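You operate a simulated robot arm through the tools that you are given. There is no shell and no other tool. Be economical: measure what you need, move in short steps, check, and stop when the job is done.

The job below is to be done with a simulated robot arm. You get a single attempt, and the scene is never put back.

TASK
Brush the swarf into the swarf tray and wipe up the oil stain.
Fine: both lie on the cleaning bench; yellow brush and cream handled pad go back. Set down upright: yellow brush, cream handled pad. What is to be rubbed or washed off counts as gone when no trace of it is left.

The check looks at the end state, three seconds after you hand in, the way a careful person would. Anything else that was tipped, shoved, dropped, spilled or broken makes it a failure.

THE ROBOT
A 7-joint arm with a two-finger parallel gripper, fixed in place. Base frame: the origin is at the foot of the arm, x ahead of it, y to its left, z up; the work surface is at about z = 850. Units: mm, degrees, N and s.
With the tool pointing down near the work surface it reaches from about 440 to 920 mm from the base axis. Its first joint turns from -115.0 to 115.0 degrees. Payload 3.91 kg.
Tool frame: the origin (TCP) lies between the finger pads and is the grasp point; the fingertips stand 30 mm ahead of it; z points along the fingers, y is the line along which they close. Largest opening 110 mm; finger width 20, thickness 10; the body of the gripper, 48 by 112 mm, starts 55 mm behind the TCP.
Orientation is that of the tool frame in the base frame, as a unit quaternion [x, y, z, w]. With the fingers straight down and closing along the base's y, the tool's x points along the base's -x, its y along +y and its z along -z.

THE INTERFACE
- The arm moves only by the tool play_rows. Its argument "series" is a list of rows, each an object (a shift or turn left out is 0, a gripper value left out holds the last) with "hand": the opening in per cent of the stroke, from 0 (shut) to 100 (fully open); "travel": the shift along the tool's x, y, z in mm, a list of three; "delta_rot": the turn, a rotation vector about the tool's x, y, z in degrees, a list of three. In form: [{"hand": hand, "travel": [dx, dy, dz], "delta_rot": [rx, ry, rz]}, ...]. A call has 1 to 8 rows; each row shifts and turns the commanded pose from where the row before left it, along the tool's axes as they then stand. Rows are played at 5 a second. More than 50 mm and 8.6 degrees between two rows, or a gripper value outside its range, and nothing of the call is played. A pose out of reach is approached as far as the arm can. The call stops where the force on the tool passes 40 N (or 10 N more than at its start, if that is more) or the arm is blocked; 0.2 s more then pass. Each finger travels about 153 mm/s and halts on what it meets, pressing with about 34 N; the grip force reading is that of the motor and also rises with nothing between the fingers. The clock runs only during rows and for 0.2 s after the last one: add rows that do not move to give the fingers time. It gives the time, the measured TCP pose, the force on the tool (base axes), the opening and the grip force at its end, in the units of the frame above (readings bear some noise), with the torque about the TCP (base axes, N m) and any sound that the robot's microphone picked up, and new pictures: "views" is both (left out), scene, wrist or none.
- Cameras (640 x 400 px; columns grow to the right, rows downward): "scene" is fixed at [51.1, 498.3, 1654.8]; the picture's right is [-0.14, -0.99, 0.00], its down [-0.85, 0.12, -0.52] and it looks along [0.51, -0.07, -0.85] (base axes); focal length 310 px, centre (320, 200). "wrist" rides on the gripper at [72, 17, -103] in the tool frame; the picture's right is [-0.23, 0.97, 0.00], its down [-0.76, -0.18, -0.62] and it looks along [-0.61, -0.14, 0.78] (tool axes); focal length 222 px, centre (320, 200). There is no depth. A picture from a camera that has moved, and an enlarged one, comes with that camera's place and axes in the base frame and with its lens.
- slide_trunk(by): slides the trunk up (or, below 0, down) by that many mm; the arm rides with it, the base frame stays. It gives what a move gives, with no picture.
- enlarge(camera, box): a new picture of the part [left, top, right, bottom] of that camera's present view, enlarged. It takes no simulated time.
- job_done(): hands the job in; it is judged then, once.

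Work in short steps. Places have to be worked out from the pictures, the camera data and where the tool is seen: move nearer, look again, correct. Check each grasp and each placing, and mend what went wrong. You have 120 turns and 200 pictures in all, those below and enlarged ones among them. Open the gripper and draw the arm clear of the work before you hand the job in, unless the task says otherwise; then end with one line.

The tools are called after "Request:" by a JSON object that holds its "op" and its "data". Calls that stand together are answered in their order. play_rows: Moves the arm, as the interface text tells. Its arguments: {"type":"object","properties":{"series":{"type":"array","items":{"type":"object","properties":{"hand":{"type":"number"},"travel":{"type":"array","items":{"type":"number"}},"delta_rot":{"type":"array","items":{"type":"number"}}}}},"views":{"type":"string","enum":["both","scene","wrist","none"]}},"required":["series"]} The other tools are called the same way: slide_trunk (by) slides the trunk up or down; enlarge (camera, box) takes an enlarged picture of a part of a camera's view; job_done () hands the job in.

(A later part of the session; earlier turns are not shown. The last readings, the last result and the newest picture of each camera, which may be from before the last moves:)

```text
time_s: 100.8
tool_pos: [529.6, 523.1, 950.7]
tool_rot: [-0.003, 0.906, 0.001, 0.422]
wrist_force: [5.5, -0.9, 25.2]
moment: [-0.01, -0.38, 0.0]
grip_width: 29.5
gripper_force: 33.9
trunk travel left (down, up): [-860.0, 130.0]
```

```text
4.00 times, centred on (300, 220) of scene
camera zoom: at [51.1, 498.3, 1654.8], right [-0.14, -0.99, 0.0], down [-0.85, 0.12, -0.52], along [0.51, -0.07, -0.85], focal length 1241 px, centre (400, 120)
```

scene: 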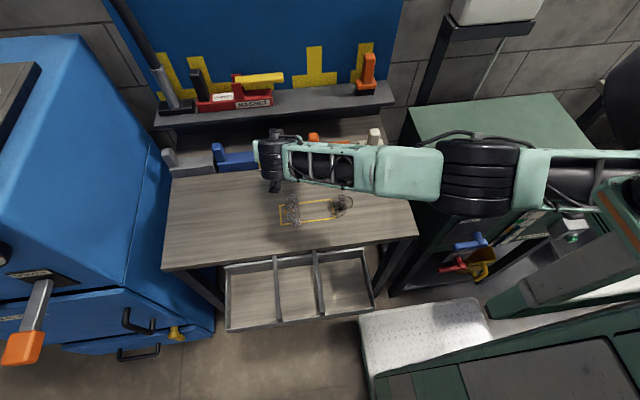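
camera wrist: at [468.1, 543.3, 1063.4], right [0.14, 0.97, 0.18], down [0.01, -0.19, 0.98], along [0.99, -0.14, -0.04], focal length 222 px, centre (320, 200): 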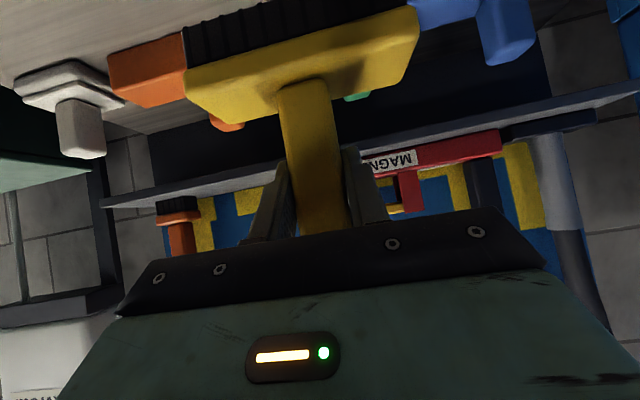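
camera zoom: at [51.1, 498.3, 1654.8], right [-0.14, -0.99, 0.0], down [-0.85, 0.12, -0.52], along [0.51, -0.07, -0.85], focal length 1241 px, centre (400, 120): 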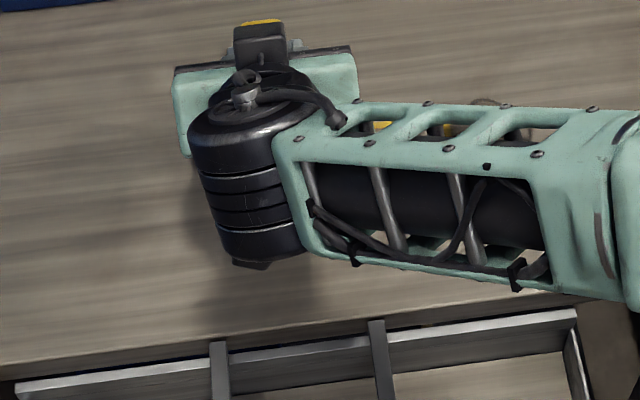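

Balanced now. Continue sweeping to near the bench edge.

Request:
{"op": "play_rows", "data": {"series": [{"travel": [11.3, 0, -14.7]}, {"travel": [11.6, 0, -13.8]}, {"travel": [11.6, 0, -13.8]}, {"travel": [11.6, 0, -13.8]}, {"travel": [11.6, 0, -13.8]}, {"travel": [11.6, 0, -13.8]}, {}], "views": "none"}}

Request:
{"op": "enlarge", "data": {"camera": "scene", "box": [220, 170, 380, 270]}}

```text
time_s: 102.6
tool_pos: [501.3, 485.0, 948.9]
tool_rot: [0.052, 0.901, -0.032, 0.429]
wrist_force: [0.7, 3.0, 13.8]
moment: [1.14, -0.01, -0.05]
grip_width: 29.5
gripper_force: 33.9
trunk travel left (down, up): [-860.0, 130.0]
stopped in row 7: the arm was blocked; the commanded pose is now the measured one
```

```text
4.00 times, centred on (300, 220) of scene
camera zoom: at [51.1, 498.3, 1654.8], right [-0.14, -0.99, 0.0], down [-0.85, 0.12, -0.52], along [0.51, -0.07, -0.85], focal length 1241 px, centre (400, 120)
```

zoom: 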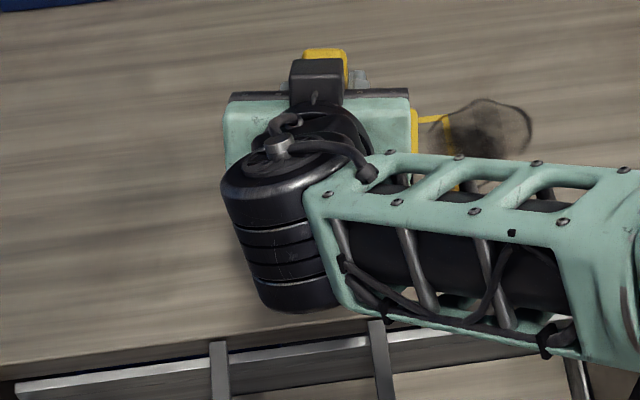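

The arm folded against a limit and slid sideways (y=485). The near part needs a more vertical grip; lift, move back to clear bench at (556,482), and look.

Request:
{"op": "play_rows", "data": {"series": [{"travel": [-20, 0, -17]}, {"travel": [-20, 0, -17]}, {"travel": [-17, 0, 21]}, {"travel": [-17, 0, 21]}, {"delta_rot": [-5.1, 0, -4.3]}, {}], "views": "scene"}}

Request:
{"op": "enlarge", "data": {"camera": "scene", "box": [220, 170, 380, 270]}}

```text
time_s: 104.0
tool_pos: [550.9, 484.2, 1002.1]
tool_rot: [-0.003, 0.904, -0.004, 0.427]
wrist_force: [0.3, -0.1, -2.0]
moment: [0.0, 0.01, 0.02]
grip_width: 29.6
gripper_force: 33.7
trunk travel left (down, up): [-860.0, 130.0]
```

scene: 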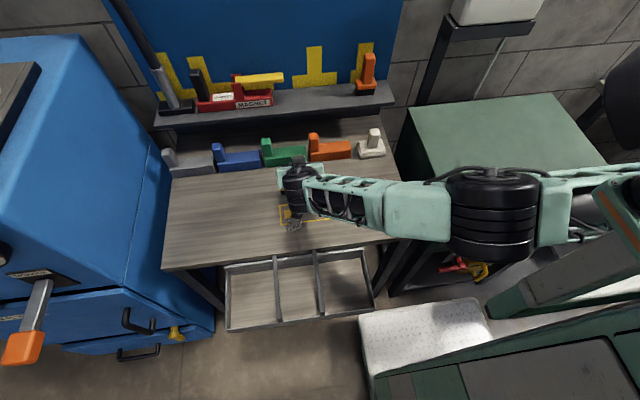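

```text
4.00 times, centred on (300, 220) of scene
camera zoom: at [51.1, 498.3, 1654.8], right [-0.14, -0.99, 0.0], down [-0.85, 0.12, -0.52], along [0.51, -0.07, -0.85], focal length 1241 px, centre (400, 120)
```

zoom: 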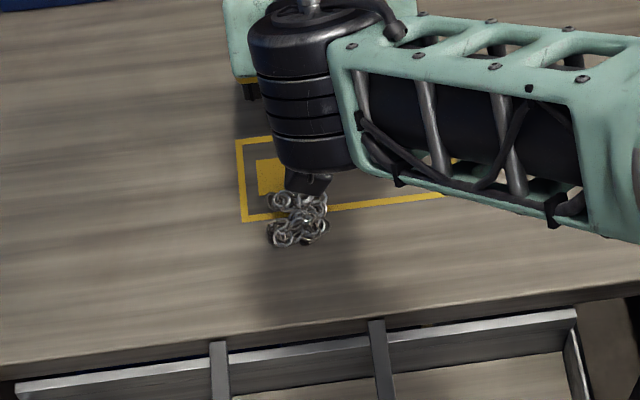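

Rings now a compact pile at x≈440–478, y≈497–540. Set the brush down here (clear spot), leveling first.

Request:
{"op": "play_rows", "data": {"series": [{"delta_rot": [-0.36, 0.5, 0.43]}, {"travel": [30, 0, 25]}, {"travel": [7, 0, 6]}, {"travel": [1.5, 0, 1.3]}, {"travel": [0.8, 0, 0.6]}, {}], "views": "none"}}

```text
time_s: 105.4
tool_pos: [550.5, 483.1, 950.1]
tool_rot: [0.0, 0.906, -0.001, 0.423]
wrist_force: [0.5, 0.5, -1.2]
moment: [0.04, -0.05, 0.01]
grip_width: 29.8
gripper_force: 33.5
trunk travel left (down, up): [-860.0, 130.0]
```

Not in contact yet; lower another 2 mm, then release and back out along the tool axis.

Request:
{"op": "play_rows", "data": {"series": [{"travel": [0.8, 0, 0.6]}, {"travel": [0.8, 0, 0.6]}, {}], "views": "none"}}

```text
time_s: 106.2
tool_pos: [551.5, 482.8, 948.8]
tool_rot: [-0.001, 0.906, 0.0, 0.423]
wrist_force: [-3.1, 0.5, 8.5]
moment: [-0.13, 0.0, -0.09]
grip_width: 29.7
gripper_force: 33.8
trunk travel left (down, up): [-860.0, 130.0]
```

Contact (8.5 N). Open and back out.

Request:
{"op": "play_rows", "data": {"series": [{"hand": 45}, {"hand": 75}, {}, {"travel": [0, 0, -40]}, {"travel": [0, 0, -40]}, {"travel": [-30, 0, -30]}, {"travel": [-30, 0, -30]}, {}], "views": "scene"}}

```text
time_s: 107.8
tool_pos: [567.6, 394.4, 979.7]
tool_rot: [0.022, 0.891, -0.111, 0.439]
wrist_force: [-0.7, 1.0, -0.4]
moment: [-0.04, -0.02, -0.06]
grip_width: 82.3
gripper_force: 0.0
trunk travel left (down, up): [-860.0, 130.0]
stopped in row 7: the arm was blocked; the commanded pose is now the measured one
```

scene: 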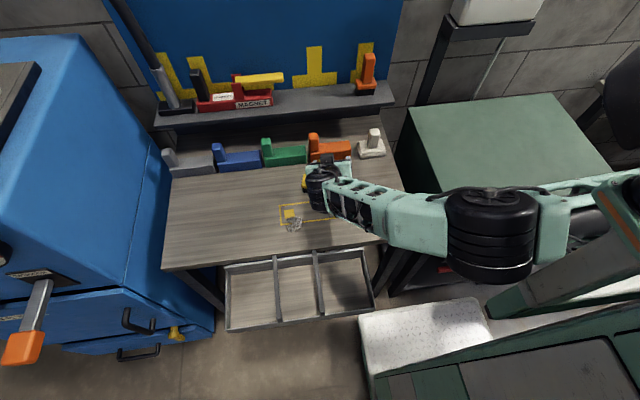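

Request:
{"op": "enlarge", "data": {"camera": "scene", "box": [260, 130, 400, 218]}}

Request:
{"op": "enlarge", "data": {"camera": "wrist", "box": [0, 0, 640, 400]}}

```text
4.55 times, centred on (330, 174) of scene
camera zoom: at [51.1, 498.3, 1654.8], right [-0.14, -0.99, 0.0], down [-0.85, 0.12, -0.52], along [0.51, -0.07, -0.85], focal length 1410 px, centre (274, 318)
```

zoom: 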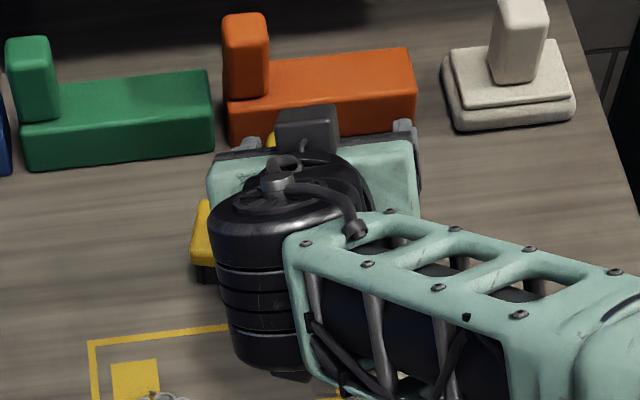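

```text
1.00 times, centred on (320, 200) of wrist (not enlarged: the box is as wide or as high as the picture)
camera zoom: at [443.8, 428.4, 980.3], right [0.27, 0.96, 0.01], down [-0.04, 0.01, 1.0], along [0.96, -0.27, 0.04], focal length 222 px, centre (320, 200)
```

zoom: 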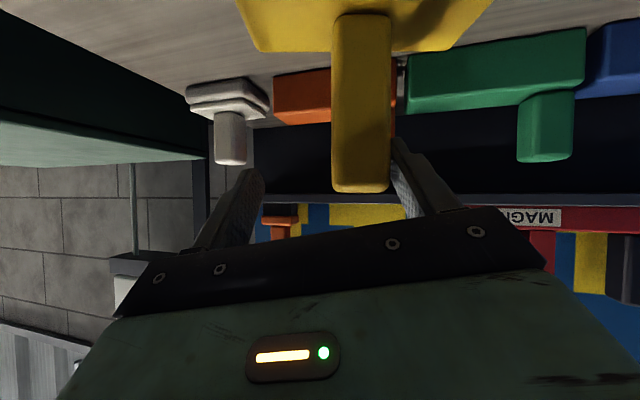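

The retreat hit the arm's fold limit and dragged the brush ~65 mm in −y; it still stands upright. Go straight up (base z) to free the handle.

Request:
{"op": "play_rows", "data": {"series": [{"hand": 85, "travel": [-15.7, -3.6, -11.8]}, {"travel": [-23.6, -5.4, -17.7]}, {"travel": [-31.5, -7.2, -23.6]}, {"travel": [-31.5, -7.2, -23.6]}, {}], "views": "both"}}

```text
time_s: 108.9
tool_pos: [596.9, 344.7, 1046.7]
tool_rot: [0.01, 0.872, -0.189, 0.451]
wrist_force: [-0.2, -0.5, 0.2]
moment: [-0.02, 0.01, -0.03]
grip_width: 93.4
gripper_force: 0.1
trunk travel left (down, up): [-860.0, 130.0]
stopped in row 5: the arm was blocked; the commanded pose is now the measured one
camera wrist: at [475.1, 383.3, 1037.0], right [0.32, 0.94, -0.13], down [-0.07, 0.16, 0.98], along [0.94, -0.31, 0.12], focal length 222 px, centre (320, 200)
```

scene: 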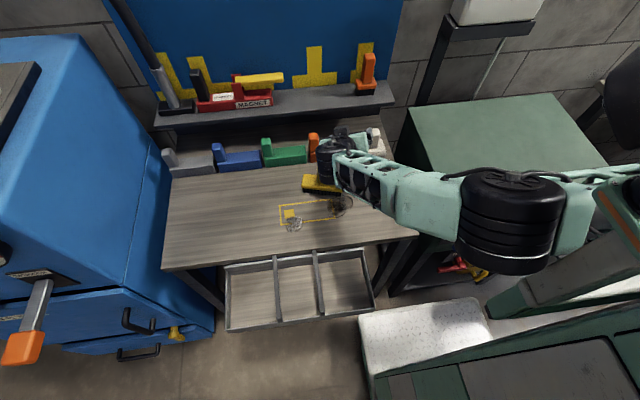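
wrist: 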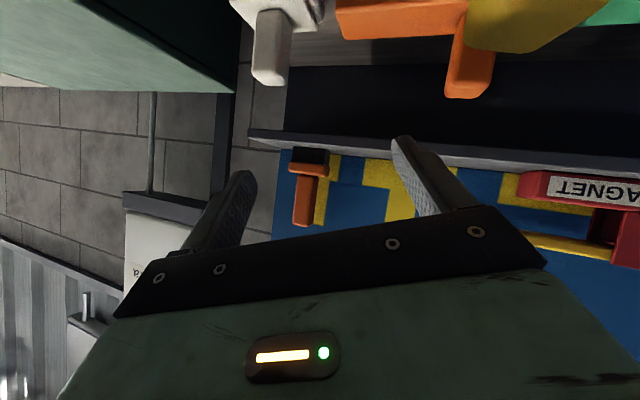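

Request:
{"op": "enlarge", "data": {"camera": "scene", "box": [260, 130, 400, 218]}}

Request:
{"op": "enlarge", "data": {"camera": "scene", "box": [400, 60, 640, 210]}}

```text
4.55 times, centred on (330, 174) of scene
camera zoom: at [51.1, 498.3, 1654.8], right [-0.14, -0.99, 0.0], down [-0.85, 0.12, -0.52], along [0.51, -0.07, -0.85], focal length 1410 px, centre (274, 318)
```

zoom: 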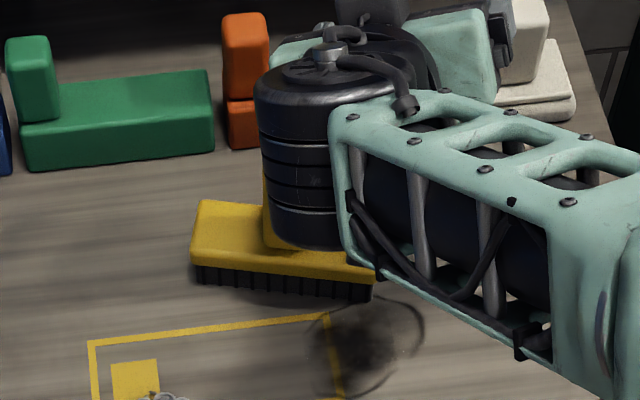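

```text
2.67 times, centred on (520, 135) of scene
camera zoom: at [51.1, 498.3, 1654.8], right [-0.14, -0.99, 0.0], down [-0.85, 0.12, -0.52], along [0.51, -0.07, -0.85], focal length 827 px, centre (-213, 373)
```

zoom: 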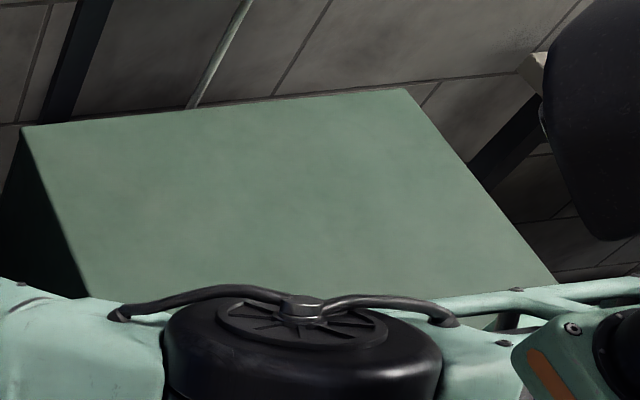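

The brush still stands, right beside the stain. Raise the trunk to lift the whole arm clear.

Request:
{"op": "slide_trunk", "data": {"by": 130}}

```text
time_s: 110.5
tool_pos: [596.0, 348.9, 1176.1]
tool_rot: [0.01, 0.872, -0.186, 0.453]
wrist_force: [0.7, -0.5, 0.4]
moment: [0.0, -0.02, 0.04]
grip_width: 93.4
gripper_force: 0.1
trunk travel left (down, up): [-990.0, 0.0]
```

Now rotate the tool to vertical, yaw 0, at this height.

Request:
{"op": "play_rows", "data": {"series": [{"delta_rot": [-3.18, 7.74, -0.17]}, {"delta_rot": [-3.18, 7.74, -0.17]}, {"delta_rot": [-3.18, 7.74, -0.17]}, {"delta_rot": [-3.18, 7.74, -0.17]}, {"delta_rot": [-3.18, 7.74, -0.17]}, {"delta_rot": [-3.18, 7.74, -0.17]}, {"delta_rot": [-3.18, 7.74, -0.17]}, {}], "views": "both"}}

```text
time_s: 112.3
tool_pos: [595.9, 348.8, 1177.8]
tool_rot: [-0.001, 1.0, 0.0, -0.002]
wrist_force: [-0.4, -0.1, -0.3]
moment: [0.0, -0.01, -0.03]
grip_width: 93.2
gripper_force: 0.0
trunk travel left (down, up): [-990.0, 0.0]
camera wrist: at [523.2, 364.4, 1280.8], right [0.23, 0.97, 0.0], down [0.76, -0.18, 0.62], along [0.61, -0.14, -0.78], focal length 222 px, centre (320, 200)
```

scene: 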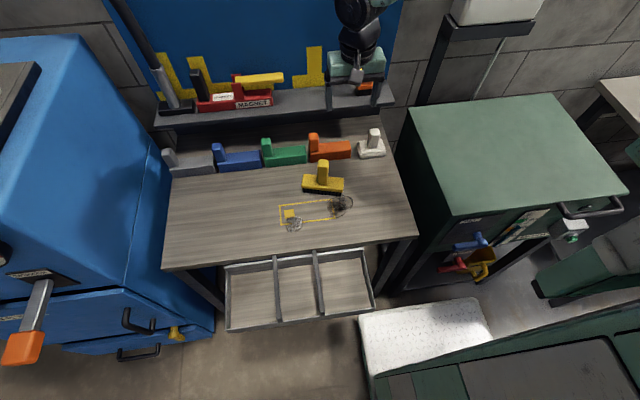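
wrist: 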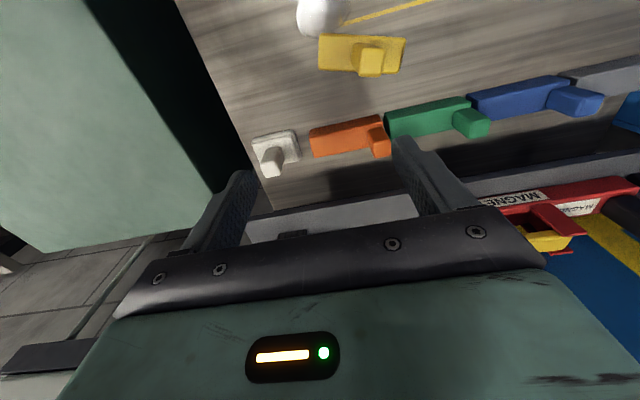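

Arm is clear and vertical. Inspect brush, stain, and ring positions.

Request:
{"op": "enlarge", "data": {"camera": "scene", "box": [260, 145, 388, 225]}}

```text
5.00 times, centred on (324, 185) of scene
camera zoom: at [51.1, 498.3, 1654.8], right [-0.14, -0.99, 0.0], down [-0.85, 0.12, -0.52], along [0.51, -0.07, -0.85], focal length 1551 px, centre (300, 275)
```

zoom: 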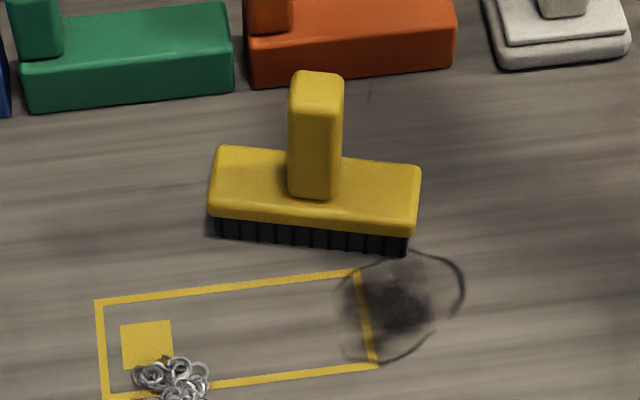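

Brush handle at ≈(573,416), yaw ≈ −15°. Move above it with matching yaw.

Request:
{"op": "play_rows", "data": {"series": [{"travel": [12, 34, 0]}, {"travel": [11, 33, 0]}, {"delta_rot": [0, 0, 7.3]}, {"delta_rot": [0, 0, 7.3]}, {"travel": [0, 0, 45]}, {"travel": [0, 0, 45]}, {"travel": [0, 0, 40]}, {}], "views": "wrist"}}

Request:
{"op": "enlarge", "data": {"camera": "scene", "box": [260, 145, 388, 225]}}

```text
time_s: 114.1
tool_pos: [573.3, 416.5, 1044.2]
tool_rot: [0.127, 0.992, 0.0, 0.0]
wrist_force: [-0.4, -0.4, 0.3]
moment: [-0.01, 0.02, 0.0]
grip_width: 93.5
gripper_force: 0.0
trunk travel left (down, up): [-990.0, 0.0]
camera wrist: at [506.7, 450.0, 1147.8], right [0.47, 0.89, 0.0], down [0.69, -0.36, 0.62], along [0.55, -0.29, -0.78], focal length 222 px, centre (320, 200)
```

wrist: 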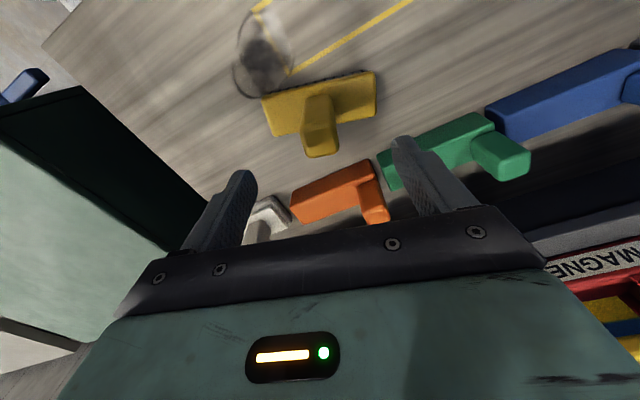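

```text
5.00 times, centred on (324, 185) of scene
camera zoom: at [51.1, 498.3, 1654.8], right [-0.14, -0.99, 0.0], down [-0.85, 0.12, -0.52], along [0.51, -0.07, -0.85], focal length 1551 px, centre (300, 275)
```

zoom: 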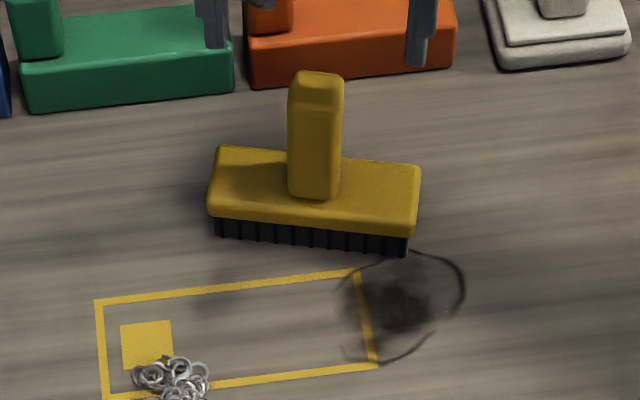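

Aligned. Descend around the handle.

Request:
{"op": "play_rows", "data": {"series": [{"travel": [0, 0, 45]}, {"travel": [0, 0, 30]}, {}], "views": "wrist"}}

Request:
{"op": "enlarge", "data": {"camera": "scene", "box": [260, 145, 388, 225]}}

```text
time_s: 114.9
tool_pos: [573.3, 414.9, 970.5]
tool_rot: [0.127, 0.992, 0.0, 0.0]
wrist_force: [-1.2, -0.1, -0.3]
moment: [-0.01, 0.01, 0.02]
grip_width: 93.6
gripper_force: 0.1
trunk travel left (down, up): [-990.0, 0.0]
camera wrist: at [506.5, 448.7, 1074.5], right [0.47, 0.89, 0.0], down [0.69, -0.36, 0.62], along [0.55, -0.29, -0.78], focal length 222 px, centre (320, 200)
```

wrist: 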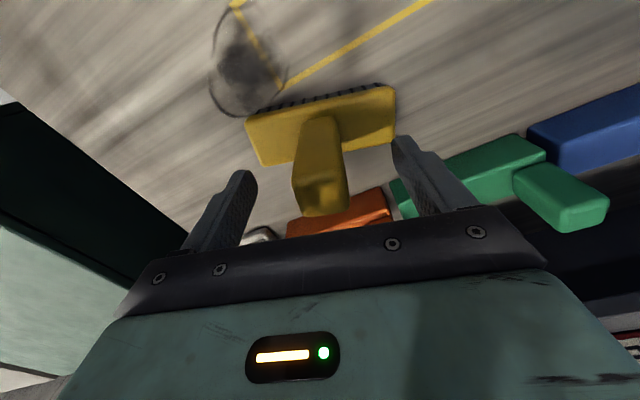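

```text
5.00 times, centred on (324, 185) of scene
camera zoom: at [51.1, 498.3, 1654.8], right [-0.14, -0.99, 0.0], down [-0.85, 0.12, -0.52], along [0.51, -0.07, -0.85], focal length 1551 px, centre (300, 275)
```

zoom: 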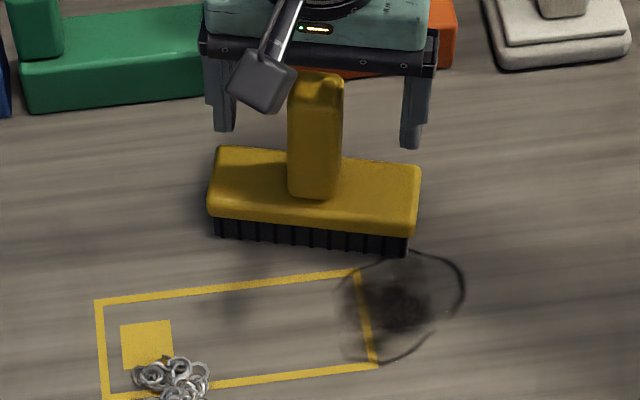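

Handle center reads (571,416): good. Descend 20 mm and grip.

Request:
{"op": "play_rows", "data": {"series": [{"travel": [1, 1, 20]}, {"hand": 45}, {"hand": 20}, {"hand": 0}, {}, {}], "views": "none"}}

Request:
{"op": "enlarge", "data": {"camera": "scene", "box": [260, 145, 388, 225]}}

```text
time_s: 116.3
tool_pos: [573.3, 415.5, 952.1]
tool_rot: [0.127, 0.992, 0.0, 0.0]
wrist_force: [-0.9, 0.8, -0.8]
moment: [0.03, 0.0, -0.02]
grip_width: 29.7
gripper_force: 33.9
trunk travel left (down, up): [-990.0, 0.0]
```

```text
5.00 times, centred on (324, 185) of scene
camera zoom: at [51.1, 498.3, 1654.8], right [-0.14, -0.99, 0.0], down [-0.85, 0.12, -0.52], along [0.51, -0.07, -0.85], focal length 1551 px, centre (300, 275)
```

zoom: 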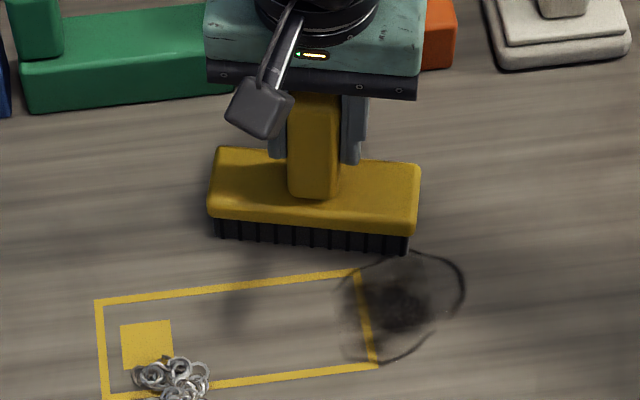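

Gripped vertically. Lift, yaw to 0, and move behind the rings at (510,520).

Request:
{"op": "play_rows", "data": {"series": [{"travel": [0, 0, -40]}, {"travel": [0, 0, -30], "delta_rot": [0, 0, -7.3]}, {"delta_rot": [0, 0, -7.3]}, {"travel": [20, 35, 0]}, {"travel": [20, 35, 0]}, {"travel": [22, 34, 0]}, {}], "views": "scene"}}

Request:
{"op": "enlarge", "data": {"camera": "scene", "box": [230, 155, 390, 255]}}

```text
time_s: 117.9
tool_pos: [508.2, 517.2, 1023.5]
tool_rot: [0.001, 1.0, -0.001, -0.001]
wrist_force: [-1.1, 0.2, -1.6]
moment: [-0.02, 0.02, 0.02]
grip_width: 29.7
gripper_force: 33.9
out of reach, approached as far as the arm can: row 6
trunk travel left (down, up): [-990.0, 0.0]
```

scene: 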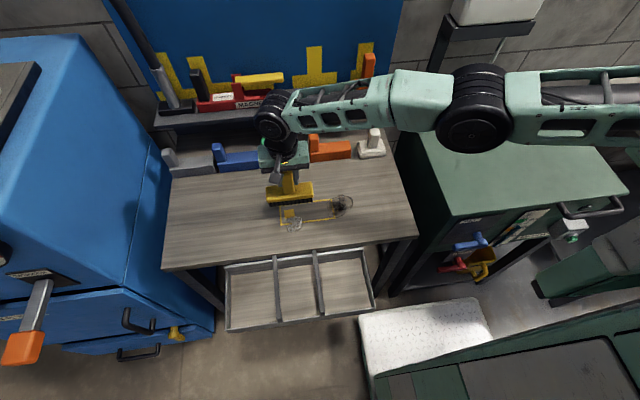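

```text
4.00 times, centred on (310, 205) of scene
camera zoom: at [51.1, 498.3, 1654.8], right [-0.14, -0.99, 0.0], down [-0.85, 0.12, -0.52], along [0.51, -0.07, -0.85], focal length 1241 px, centre (360, 180)
```

zoom: 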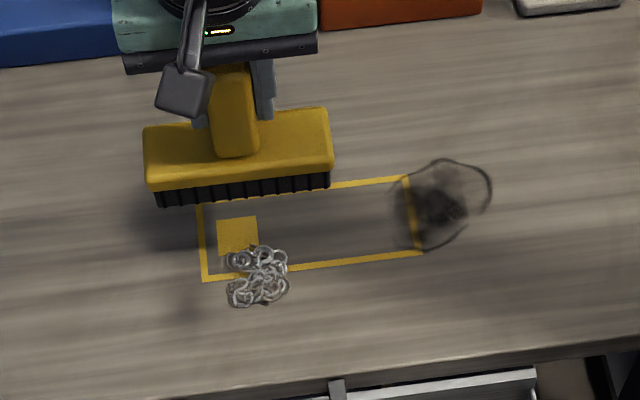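

Shift slightly back (+8 in x, −7 in y) and descend behind the rings.

Request:
{"op": "play_rows", "data": {"series": [{"travel": [0, -8, 0]}, {"travel": [-8, 0, 20]}, {"travel": [0, 0, 35]}, {"travel": [0, 0, 14]}, {"travel": [0, 0, 2]}, {}], "views": "none"}}

Request:
{"op": "enlarge", "data": {"camera": "scene", "box": [230, 155, 390, 255]}}

```text
time_s: 119.3
tool_pos: [509.1, 494.1, 958.3]
tool_rot: [0.001, 1.0, 0.0, 0.0]
wrist_force: [-0.3, 0.5, -1.8]
moment: [-0.01, 0.01, 0.01]
grip_width: 29.7
gripper_force: 34.3
out of reach, approached as far as the arm can: row 3, 4
trunk travel left (down, up): [-990.0, 0.0]
```

```text
4.00 times, centred on (310, 205) of scene
camera zoom: at [51.1, 498.3, 1654.8], right [-0.14, -0.99, 0.0], down [-0.85, 0.12, -0.52], along [0.51, -0.07, -0.85], focal length 1241 px, centre (360, 180)
```

zoom: 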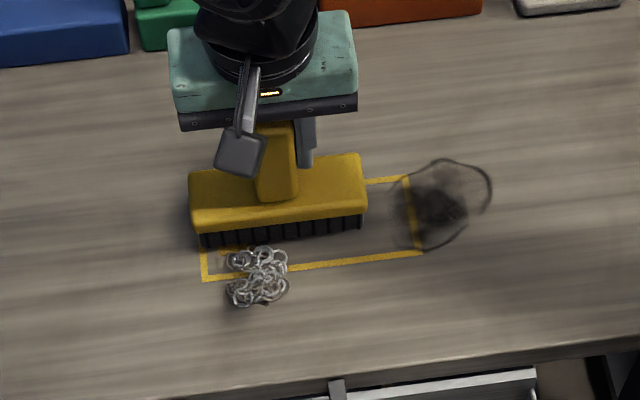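

Reach is reduced with the trunk this high. Raise tool 150, lower the trunk 150, then reposition.

Request:
{"op": "play_rows", "data": {"series": [{"travel": [0, 0, -50]}, {"travel": [0, 0, -50]}, {"travel": [0, 0, -50]}, {"travel": [0, 0, -30]}, {}], "views": "none"}}

Request:
{"op": "slide_trunk", "data": {"by": -160}}

Request:
{"op": "play_rows", "data": {"series": [{"travel": [-6, 19, 0]}, {"travel": [0, 0, 15]}, {}], "views": "none"}}

Request:
{"op": "enlarge", "data": {"camera": "scene", "box": [230, 155, 390, 255]}}

```text
time_s: 120.5
tool_pos: [506.8, 497.2, 1137.2]
tool_rot: [0.001, 1.0, 0.0, 0.0]
wrist_force: [0.3, -0.1, -1.5]
moment: [-0.02, -0.02, -0.02]
grip_width: 29.7
gripper_force: 33.7
trunk travel left (down, up): [-990.0, 0.0]
```

```text
time_s: 122.3
tool_pos: [507.9, 497.0, 978.1]
tool_rot: [0.0, 1.0, 0.0, -0.001]
wrist_force: [0.1, 0.4, -1.2]
moment: [0.02, -0.01, 0.01]
grip_width: 29.8
gripper_force: 33.9
trunk travel left (down, up): [-830.0, 160.0]
```

```text
time_s: 123.1
tool_pos: [513.2, 518.1, 962.8]
tool_rot: [0.0, 1.0, -0.001, -0.001]
wrist_force: [0.3, -0.1, -1.9]
moment: [-0.01, -0.02, 0.04]
grip_width: 29.9
gripper_force: 33.6
trunk travel left (down, up): [-830.0, 160.0]
```

```text
4.00 times, centred on (310, 205) of scene
camera zoom: at [51.1, 498.3, 1654.8], right [-0.14, -0.99, 0.0], down [-0.85, 0.12, -0.52], along [0.51, -0.07, -0.85], focal length 1241 px, centre (360, 180)
```

zoom: 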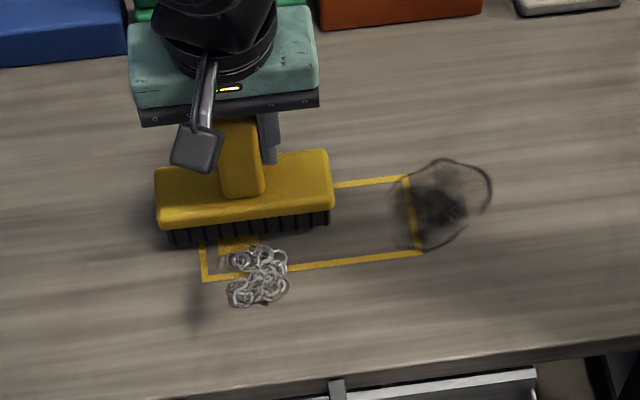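

Well positioned. Descend to contact.

Request:
{"op": "play_rows", "data": {"series": [{"travel": [-4, 0, 4]}, {"travel": [0, 0, 6]}, {"travel": [0, 0, 2]}, {}], "views": "none"}}

```text
time_s: 124.1
tool_pos: [517.2, 516.5, 952.3]
tool_rot: [0.0, 1.0, 0.001, 0.0]
wrist_force: [-3.1, -2.0, 11.1]
moment: [-0.58, 0.26, -0.04]
grip_width: 29.8
gripper_force: 33.4
trunk travel left (down, up): [-830.0, 160.0]
```

Contact at 11 N. Sweep −x to x≈410.

Request:
{"op": "play_rows", "data": {"series": [{"travel": [15, 0, 0.6]}, {"travel": [18, 0, 0]}, {"travel": [18, 0, 0]}, {"travel": [18, 0, 0]}, {"travel": [18, 0, 0]}, {"travel": [18, 0, 0]}, {}], "views": "none"}}

Request:
{"op": "enlarge", "data": {"camera": "scene", "box": [220, 180, 380, 280]}}

```text
time_s: 125.7
tool_pos: [411.3, 514.7, 951.4]
tool_rot: [0.001, 1.0, 0.001, 0.001]
wrist_force: [5.6, 0.6, 24.7]
moment: [-0.15, -0.17, 0.11]
grip_width: 29.9
gripper_force: 34.4
trunk travel left (down, up): [-830.0, 160.0]
```

```text
4.00 times, centred on (300, 230) of scene
camera zoom: at [51.1, 498.3, 1654.8], right [-0.14, -0.99, 0.0], down [-0.85, 0.12, -0.52], along [0.51, -0.07, -0.85], focal length 1241 px, centre (400, 80)
```

zoom: 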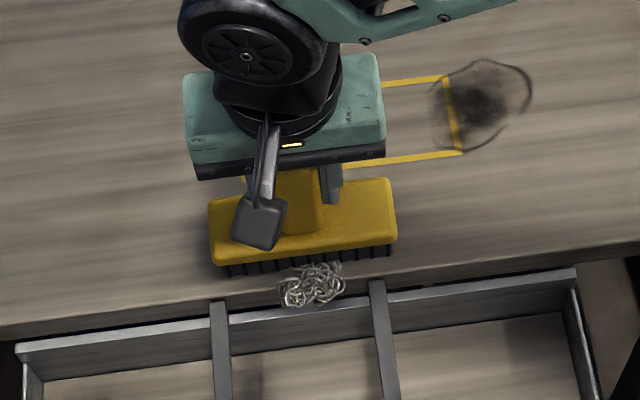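

Rings are at the edge, centered on the middle compartment. Push over slowly.

Request:
{"op": "play_rows", "data": {"series": [{"travel": [10, 0, -0.3]}, {"travel": [12, 0, 0]}, {"travel": [12, 0, 0]}, {"travel": [12, 0, -0.3]}, {}], "views": "none"}}

Request:
{"op": "enlarge", "data": {"camera": "scene", "box": [220, 200, 380, 300]}}

```text
time_s: 126.9
tool_pos: [365.4, 515.8, 950.9]
tool_rot: [0.001, 1.0, 0.0, -0.001]
wrist_force: [3.6, 0.0, 15.6]
moment: [0.21, -0.71, 0.03]
grip_width: 29.8
gripper_force: 33.5
trunk travel left (down, up): [-830.0, 160.0]
```

```text
4.00 times, centred on (300, 250) of scene
camera zoom: at [51.1, 498.3, 1654.8], right [-0.14, -0.99, 0.0], down [-0.85, 0.12, -0.52], along [0.51, -0.07, -0.85], focal length 1241 px, centre (400, 0)
```

zoom: 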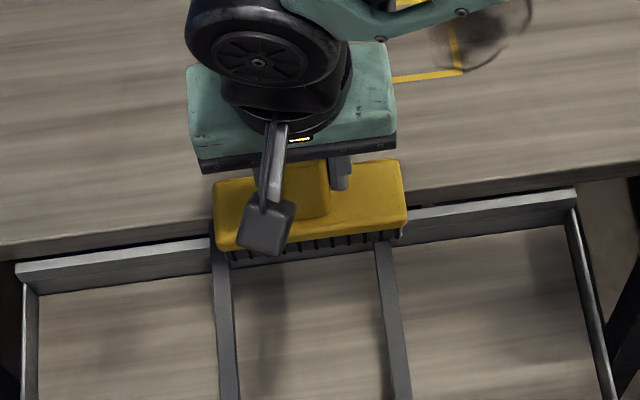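

Rings have gone over. Continue 35 mm so any under the bristles drop too.

Request:
{"op": "play_rows", "data": {"series": [{"travel": [12, 0, -0.4]}, {"travel": [12, 0, -0.3]}, {"travel": [11, 0, -0.3]}, {}], "views": "none"}}

Request:
{"op": "enlarge", "data": {"camera": "scene", "box": [220, 200, 380, 300]}}

```text
time_s: 127.9
tool_pos: [330.6, 516.4, 952.1]
tool_rot: [0.0, 1.0, 0.0, -0.002]
wrist_force: [-0.3, 0.0, -1.9]
moment: [0.03, 0.0, 0.02]
grip_width: 29.6
gripper_force: 34.4
trunk travel left (down, up): [-830.0, 160.0]
```

```text
4.00 times, centred on (300, 250) of scene
camera zoom: at [51.1, 498.3, 1654.8], right [-0.14, -0.99, 0.0], down [-0.85, 0.12, -0.52], along [0.51, -0.07, -0.85], focal length 1241 px, centre (400, 0)
```

zoom: 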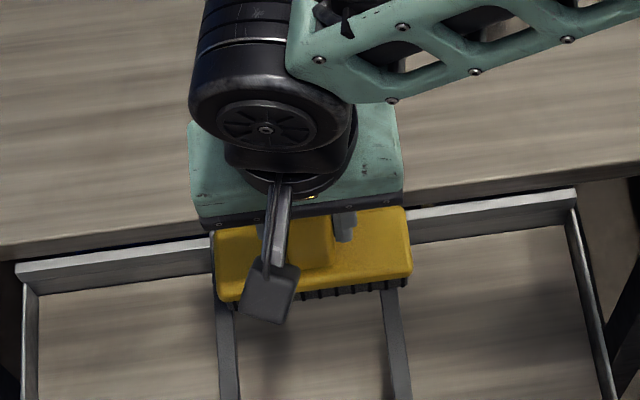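

Lift and see where the rings went.

Request:
{"op": "play_rows", "data": {"series": [{"travel": [0, 0, -40]}, {"travel": [-40, 0, -25]}, {"travel": [-45, 0, -20]}, {"travel": [-45, 0, -20]}, {"travel": [-40, 0, 0]}, {}], "views": "scene"}}

Request:
{"op": "enlarge", "data": {"camera": "scene", "box": [215, 220, 385, 326]}}

```text
time_s: 129.3
tool_pos: [501.8, 514.6, 1055.7]
tool_rot: [0.0, 1.0, -0.001, 0.0]
wrist_force: [-0.3, 0.6, -1.3]
moment: [0.01, 0.0, 0.0]
grip_width: 30.0
gripper_force: 33.9
trunk travel left (down, up): [-830.0, 160.0]
```

scene: 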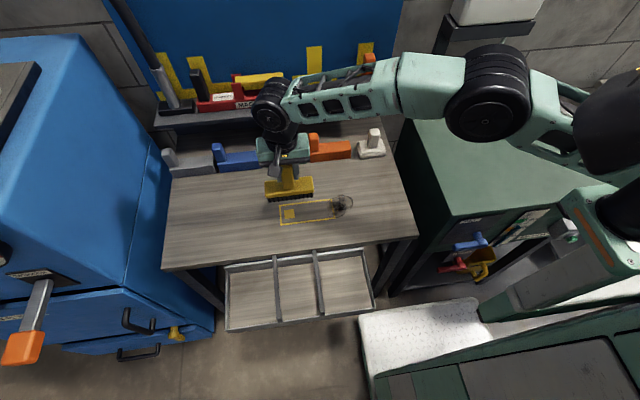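

```text
3.76 times, centred on (300, 273) of scene
camera zoom: at [51.1, 498.3, 1654.8], right [-0.14, -0.99, 0.0], down [-0.85, 0.12, -0.52], along [0.51, -0.07, -0.85], focal length 1168 px, centre (395, -75)
```

zoom: 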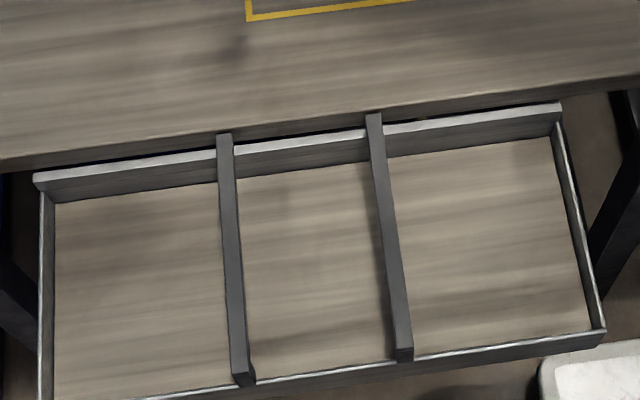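

I don't see rings in the tray; check the brush underside, floor and gap.

Request:
{"op": "enlarge", "data": {"camera": "scene", "box": [225, 155, 353, 235]}}

Request:
{"op": "enlarge", "data": {"camera": "scene", "box": [265, 245, 329, 285]}}

Request:
{"op": "enlarge", "data": {"camera": "wrist", "box": [0, 0, 639, 250]}}

```text
5.00 times, centred on (289, 195) of scene
camera zoom: at [51.1, 498.3, 1654.8], right [-0.14, -0.99, 0.0], down [-0.85, 0.12, -0.52], along [0.51, -0.07, -0.85], focal length 1551 px, centre (475, 225)
```

zoom: 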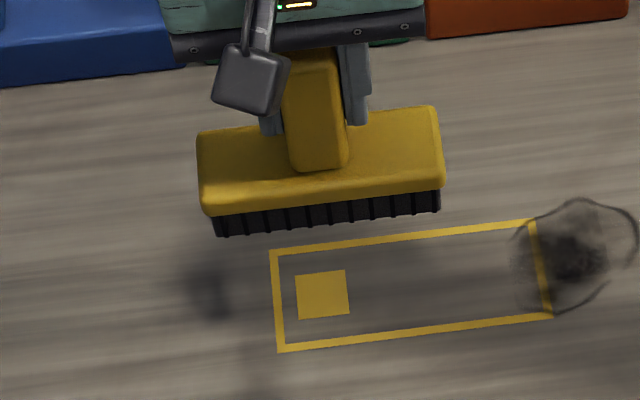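

```text
10.00 times, centred on (297, 265) of scene
camera zoom: at [51.1, 498.3, 1654.8], right [-0.14, -0.99, 0.0], down [-0.85, 0.12, -0.52], along [0.51, -0.07, -0.85], focal length 3102 px, centre (550, -450)
```

zoom: 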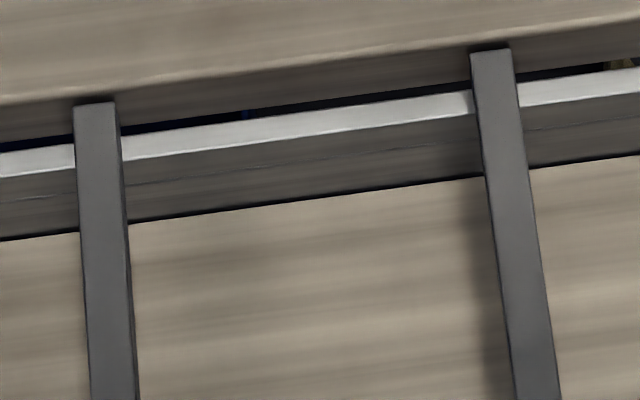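

```text
1.00 times, centred on (320, 125) of wrist (not enlarged: the box is as wide or as high as the picture)
camera zoom: at [427.1, 531.8, 1159.1], right [0.23, 0.97, 0.0], down [0.76, -0.18, 0.62], along [0.61, -0.14, -0.78], focal length 222 px, centre (320, 275)
```

zoom: 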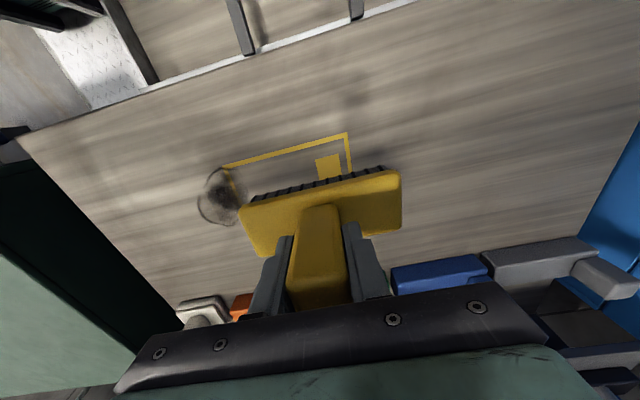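

Request:
{"op": "enlarge", "data": {"camera": "scene", "box": [215, 300, 375, 400]}}

Request:
{"op": "enlarge", "data": {"camera": "scene", "box": [220, 245, 380, 345]}}

```text
4.00 times, centred on (295, 350) of scene
camera zoom: at [51.1, 498.3, 1654.8], right [-0.14, -0.99, 0.0], down [-0.85, 0.12, -0.52], along [0.51, -0.07, -0.85], focal length 1241 px, centre (420, -400)
```

zoom: 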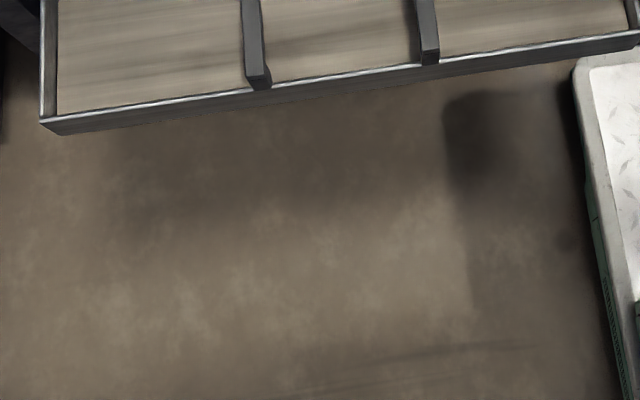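

```text
4.00 times, centred on (300, 295) of scene
camera zoom: at [51.1, 498.3, 1654.8], right [-0.14, -0.99, 0.0], down [-0.85, 0.12, -0.52], along [0.51, -0.07, -0.85], focal length 1241 px, centre (400, -180)
```

zoom: 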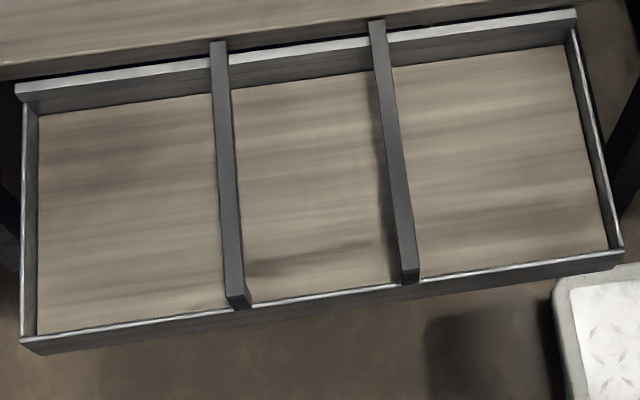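

No swarf visible anywhere: bench is clean and it went over the tray edge. Now return the brush: set it down at (528,500) to regrip with forward tilt for shelf reach.

Request:
{"op": "play_rows", "data": {"series": [{"travel": [-26, -15, 0]}, {"travel": [0, 0, 45]}, {"travel": [0, 0, 45]}, {"travel": [0, 0, 12]}, {"travel": [0, 0, 2]}, {}], "views": "none"}}

```text
time_s: 130.7
tool_pos: [528.1, 501.4, 953.4]
tool_rot: [0.0, 1.0, 0.0, 0.0]
wrist_force: [0.1, 0.2, -0.5]
moment: [-0.02, 0.03, -0.02]
grip_width: 29.6
gripper_force: 33.6
trunk travel left (down, up): [-830.0, 160.0]
```

Lower to light contact, release, rise straight up, and tilt 38°.

Request:
{"op": "play_rows", "data": {"series": [{"travel": [0, 0, 1.5]}, {"hand": 40}, {"hand": 75}, {}, {"travel": [0, 0, -45]}, {"travel": [0, 0, -45]}, {"travel": [0, 0, -20]}, {}], "views": "none"}}

Request:
{"op": "play_rows", "data": {"series": [{"delta_rot": [0, -8, 0]}, {"delta_rot": [0, -8, 0]}, {"delta_rot": [0, -8, 0]}, {"delta_rot": [0, -8, 0]}, {"delta_rot": [0, -6, 0]}, {}], "views": "both"}}

```text
time_s: 132.5
tool_pos: [527.6, 500.8, 1061.6]
tool_rot: [0.0, 1.0, 0.0, -0.001]
wrist_force: [0.6, 0.7, 0.8]
moment: [0.02, 0.04, -0.01]
grip_width: 82.5
gripper_force: 0.1
trunk travel left (down, up): [-830.0, 160.0]
```

```text
time_s: 133.9
tool_pos: [527.0, 502.0, 1060.6]
tool_rot: [0.0, 0.945, 0.0, 0.326]
wrist_force: [0.9, 0.1, 0.2]
moment: [-0.02, 0.0, -0.01]
grip_width: 82.6
gripper_force: 0.0
trunk travel left (down, up): [-830.0, 160.0]
camera wrist: at [405.9, 517.2, 1097.3], right [0.18, 0.97, 0.14], down [0.22, -0.18, 0.96], along [0.96, -0.14, -0.24], focal length 222 px, centre (320, 200)
```

scene: 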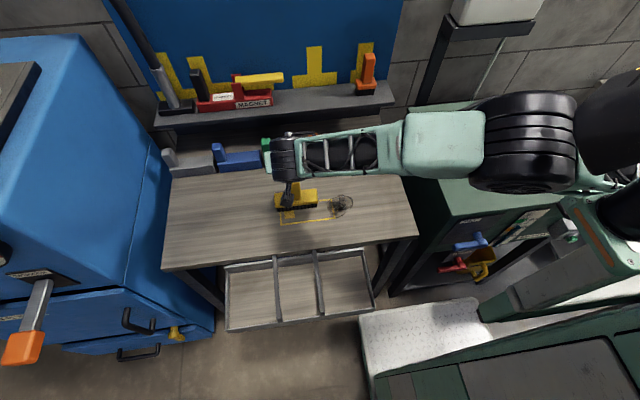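
wrist: 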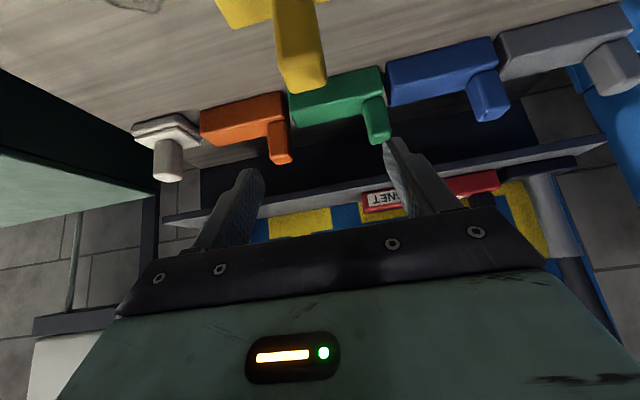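

Descend vertically around the handle and grip.

Request:
{"op": "play_rows", "data": {"series": [{"travel": [24.6, 0, 31.5]}, {"travel": [24.6, 0, 31.5]}, {"travel": [17, 0, 21.6]}, {"hand": 45}, {"hand": 20}, {"hand": 0}, {}, {}], "views": "wrist"}}

```text
time_s: 135.7
tool_pos: [527.7, 502.4, 954.0]
tool_rot: [0.0, 0.946, 0.0, 0.325]
wrist_force: [0.0, 0.4, 0.1]
moment: [0.14, -0.03, -0.02]
grip_width: 29.6
gripper_force: 34.4
trunk travel left (down, up): [-830.0, 160.0]
camera wrist: at [406.6, 517.9, 990.8], right [0.18, 0.97, 0.14], down [0.22, -0.18, 0.96], along [0.96, -0.14, -0.24], focal length 222 px, centre (320, 200)
```

wrist: 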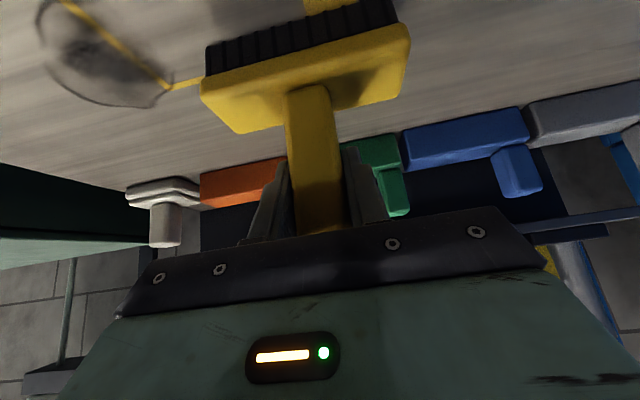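

Gripped. Lift 50, then raise the trunk fully for the shelf.

Request:
{"op": "play_rows", "data": {"series": [{"travel": [-18.5, 0, -23.6]}, {"travel": [-18.5, 0, -23.6]}, {}], "views": "none"}}

Request:
{"op": "slide_trunk", "data": {"by": 160}}

Request:
{"op": "play_rows", "data": {"series": [{"travel": [-30, -20, 23]}, {"travel": [-30, -20, 23]}, {"travel": [-30, -20, 23]}, {"travel": [-30, -20, 23]}, {"travel": [-30, -22, 23]}, {}], "views": "both"}}

```text
time_s: 136.5
tool_pos: [526.8, 501.4, 1014.9]
tool_rot: [0.0, 0.946, -0.001, 0.325]
wrist_force: [-0.4, 0.0, -0.5]
moment: [0.0, 0.01, -0.02]
grip_width: 29.6
gripper_force: 34.0
trunk travel left (down, up): [-830.0, 160.0]
```

```text
time_s: 138.3
tool_pos: [526.2, 502.9, 1173.9]
tool_rot: [-0.001, 0.946, 0.001, 0.325]
wrist_force: [0.4, 0.3, -1.2]
moment: [-0.01, 0.02, 0.01]
grip_width: 29.8
gripper_force: 33.5
trunk travel left (down, up): [-990.0, 0.0]
```

```text
time_s: 139.7
tool_pos: [714.9, 400.0, 1175.7]
tool_rot: [0.0, 0.946, 0.0, 0.325]
wrist_force: [0.1, -0.3, -1.8]
moment: [0.03, 0.02, 0.01]
grip_width: 29.7
gripper_force: 34.1
trunk travel left (down, up): [-990.0, 0.0]
camera wrist: at [594.1, 415.6, 1211.6], right [0.18, 0.97, 0.14], down [0.22, -0.18, 0.96], along [0.96, -0.14, -0.24], focal length 222 px, centre (320, 200)
```

scene: 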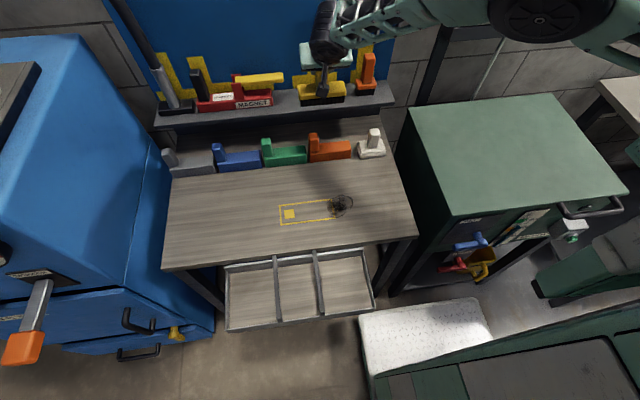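
wrist: 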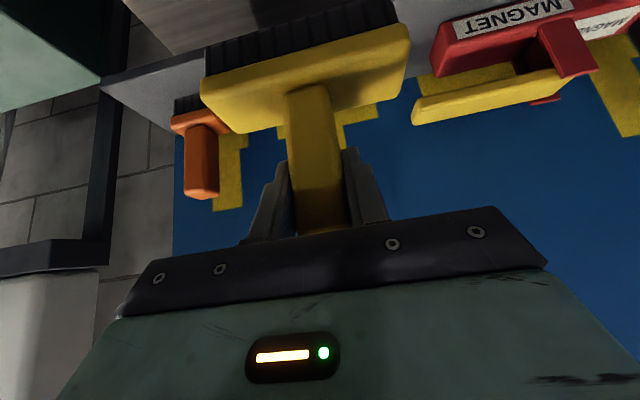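

Move forward to x≈813 above the resting place.

Request:
{"op": "play_rows", "data": {"series": [{"travel": [-25.8, 0, 20.1]}, {"travel": [-25.8, 0, 20.1]}, {"travel": [-25.8, 0, 20.1]}, {"travel": [18.5, 0, 23.6]}, {}], "views": "none"}}

Request:
{"op": "enlarge", "data": {"camera": "scene", "box": [265, 30, 393, 110]}}

```text
time_s: 140.9
tool_pos: [813.1, 398.3, 1145.0]
tool_rot: [0.0, 0.946, 0.0, 0.324]
wrist_force: [-0.6, -0.6, -2.4]
moment: [-0.01, -0.02, 0.01]
grip_width: 29.8
gripper_force: 33.9
trunk travel left (down, up): [-990.0, 0.0]
```

```text
5.00 times, centred on (329, 70) of scene
camera zoom: at [51.1, 498.3, 1654.8], right [-0.14, -0.99, 0.0], down [-0.85, 0.12, -0.52], along [0.51, -0.07, -0.85], focal length 1551 px, centre (275, 850)
```

zoom: 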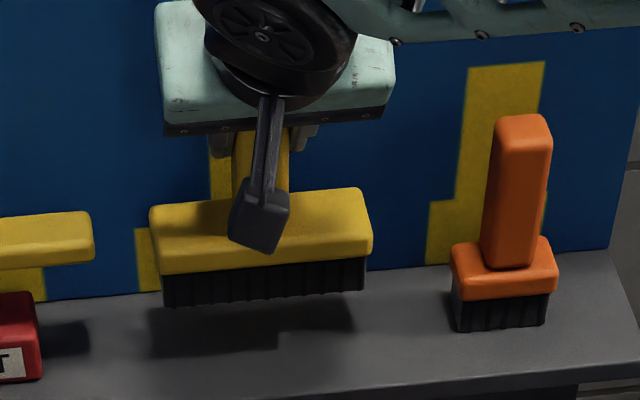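

Lower gently onto the shelf.

Request:
{"op": "play_rows", "data": {"series": [{"travel": [12.3, 0, 15.8]}, {"travel": [8.6, 0, 11]}, {"travel": [2.5, 0, 3.2]}, {"travel": [1.2, 0, 1.6]}, {}], "views": "none"}}

Request:
{"op": "enlarge", "data": {"camera": "scene", "box": [265, 30, 393, 110]}}

```text
time_s: 142.1
tool_pos: [815.2, 399.4, 1104.8]
tool_rot: [0.0, 0.946, 0.0, 0.325]
wrist_force: [0.4, -0.6, -1.6]
moment: [-0.01, 0.01, 0.0]
grip_width: 30.0
gripper_force: 33.9
trunk travel left (down, up): [-990.0, 0.0]
```

```text
5.00 times, centred on (329, 70) of scene
camera zoom: at [51.1, 498.3, 1654.8], right [-0.14, -0.99, 0.0], down [-0.85, 0.12, -0.52], along [0.51, -0.07, -0.85], focal length 1551 px, centre (275, 850)
```

zoom: 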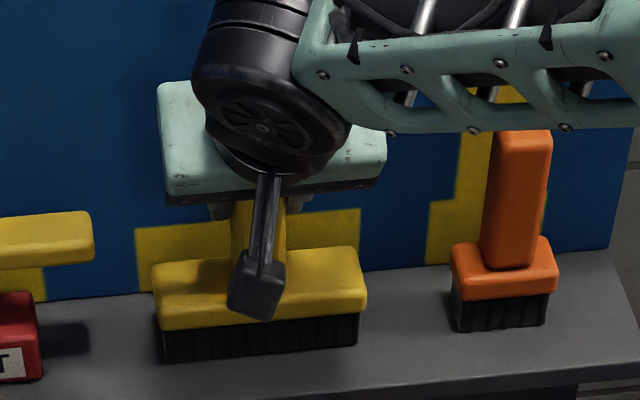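

Nearly matching the original outline. Lower further until contact.

Request:
{"op": "play_rows", "data": {"series": [{"travel": [1.2, 0, 1.6]}, {"travel": [0.9, 0, 1.2]}, {}], "views": "none"}}

```text
time_s: 142.9
tool_pos: [814.4, 400.4, 1102.9]
tool_rot: [0.0, 0.945, 0.001, 0.327]
wrist_force: [-2.3, -0.9, 11.0]
moment: [-0.43, 0.42, -0.01]
grip_width: 29.6
gripper_force: 33.9
trunk travel left (down, up): [-990.0, 0.0]
```

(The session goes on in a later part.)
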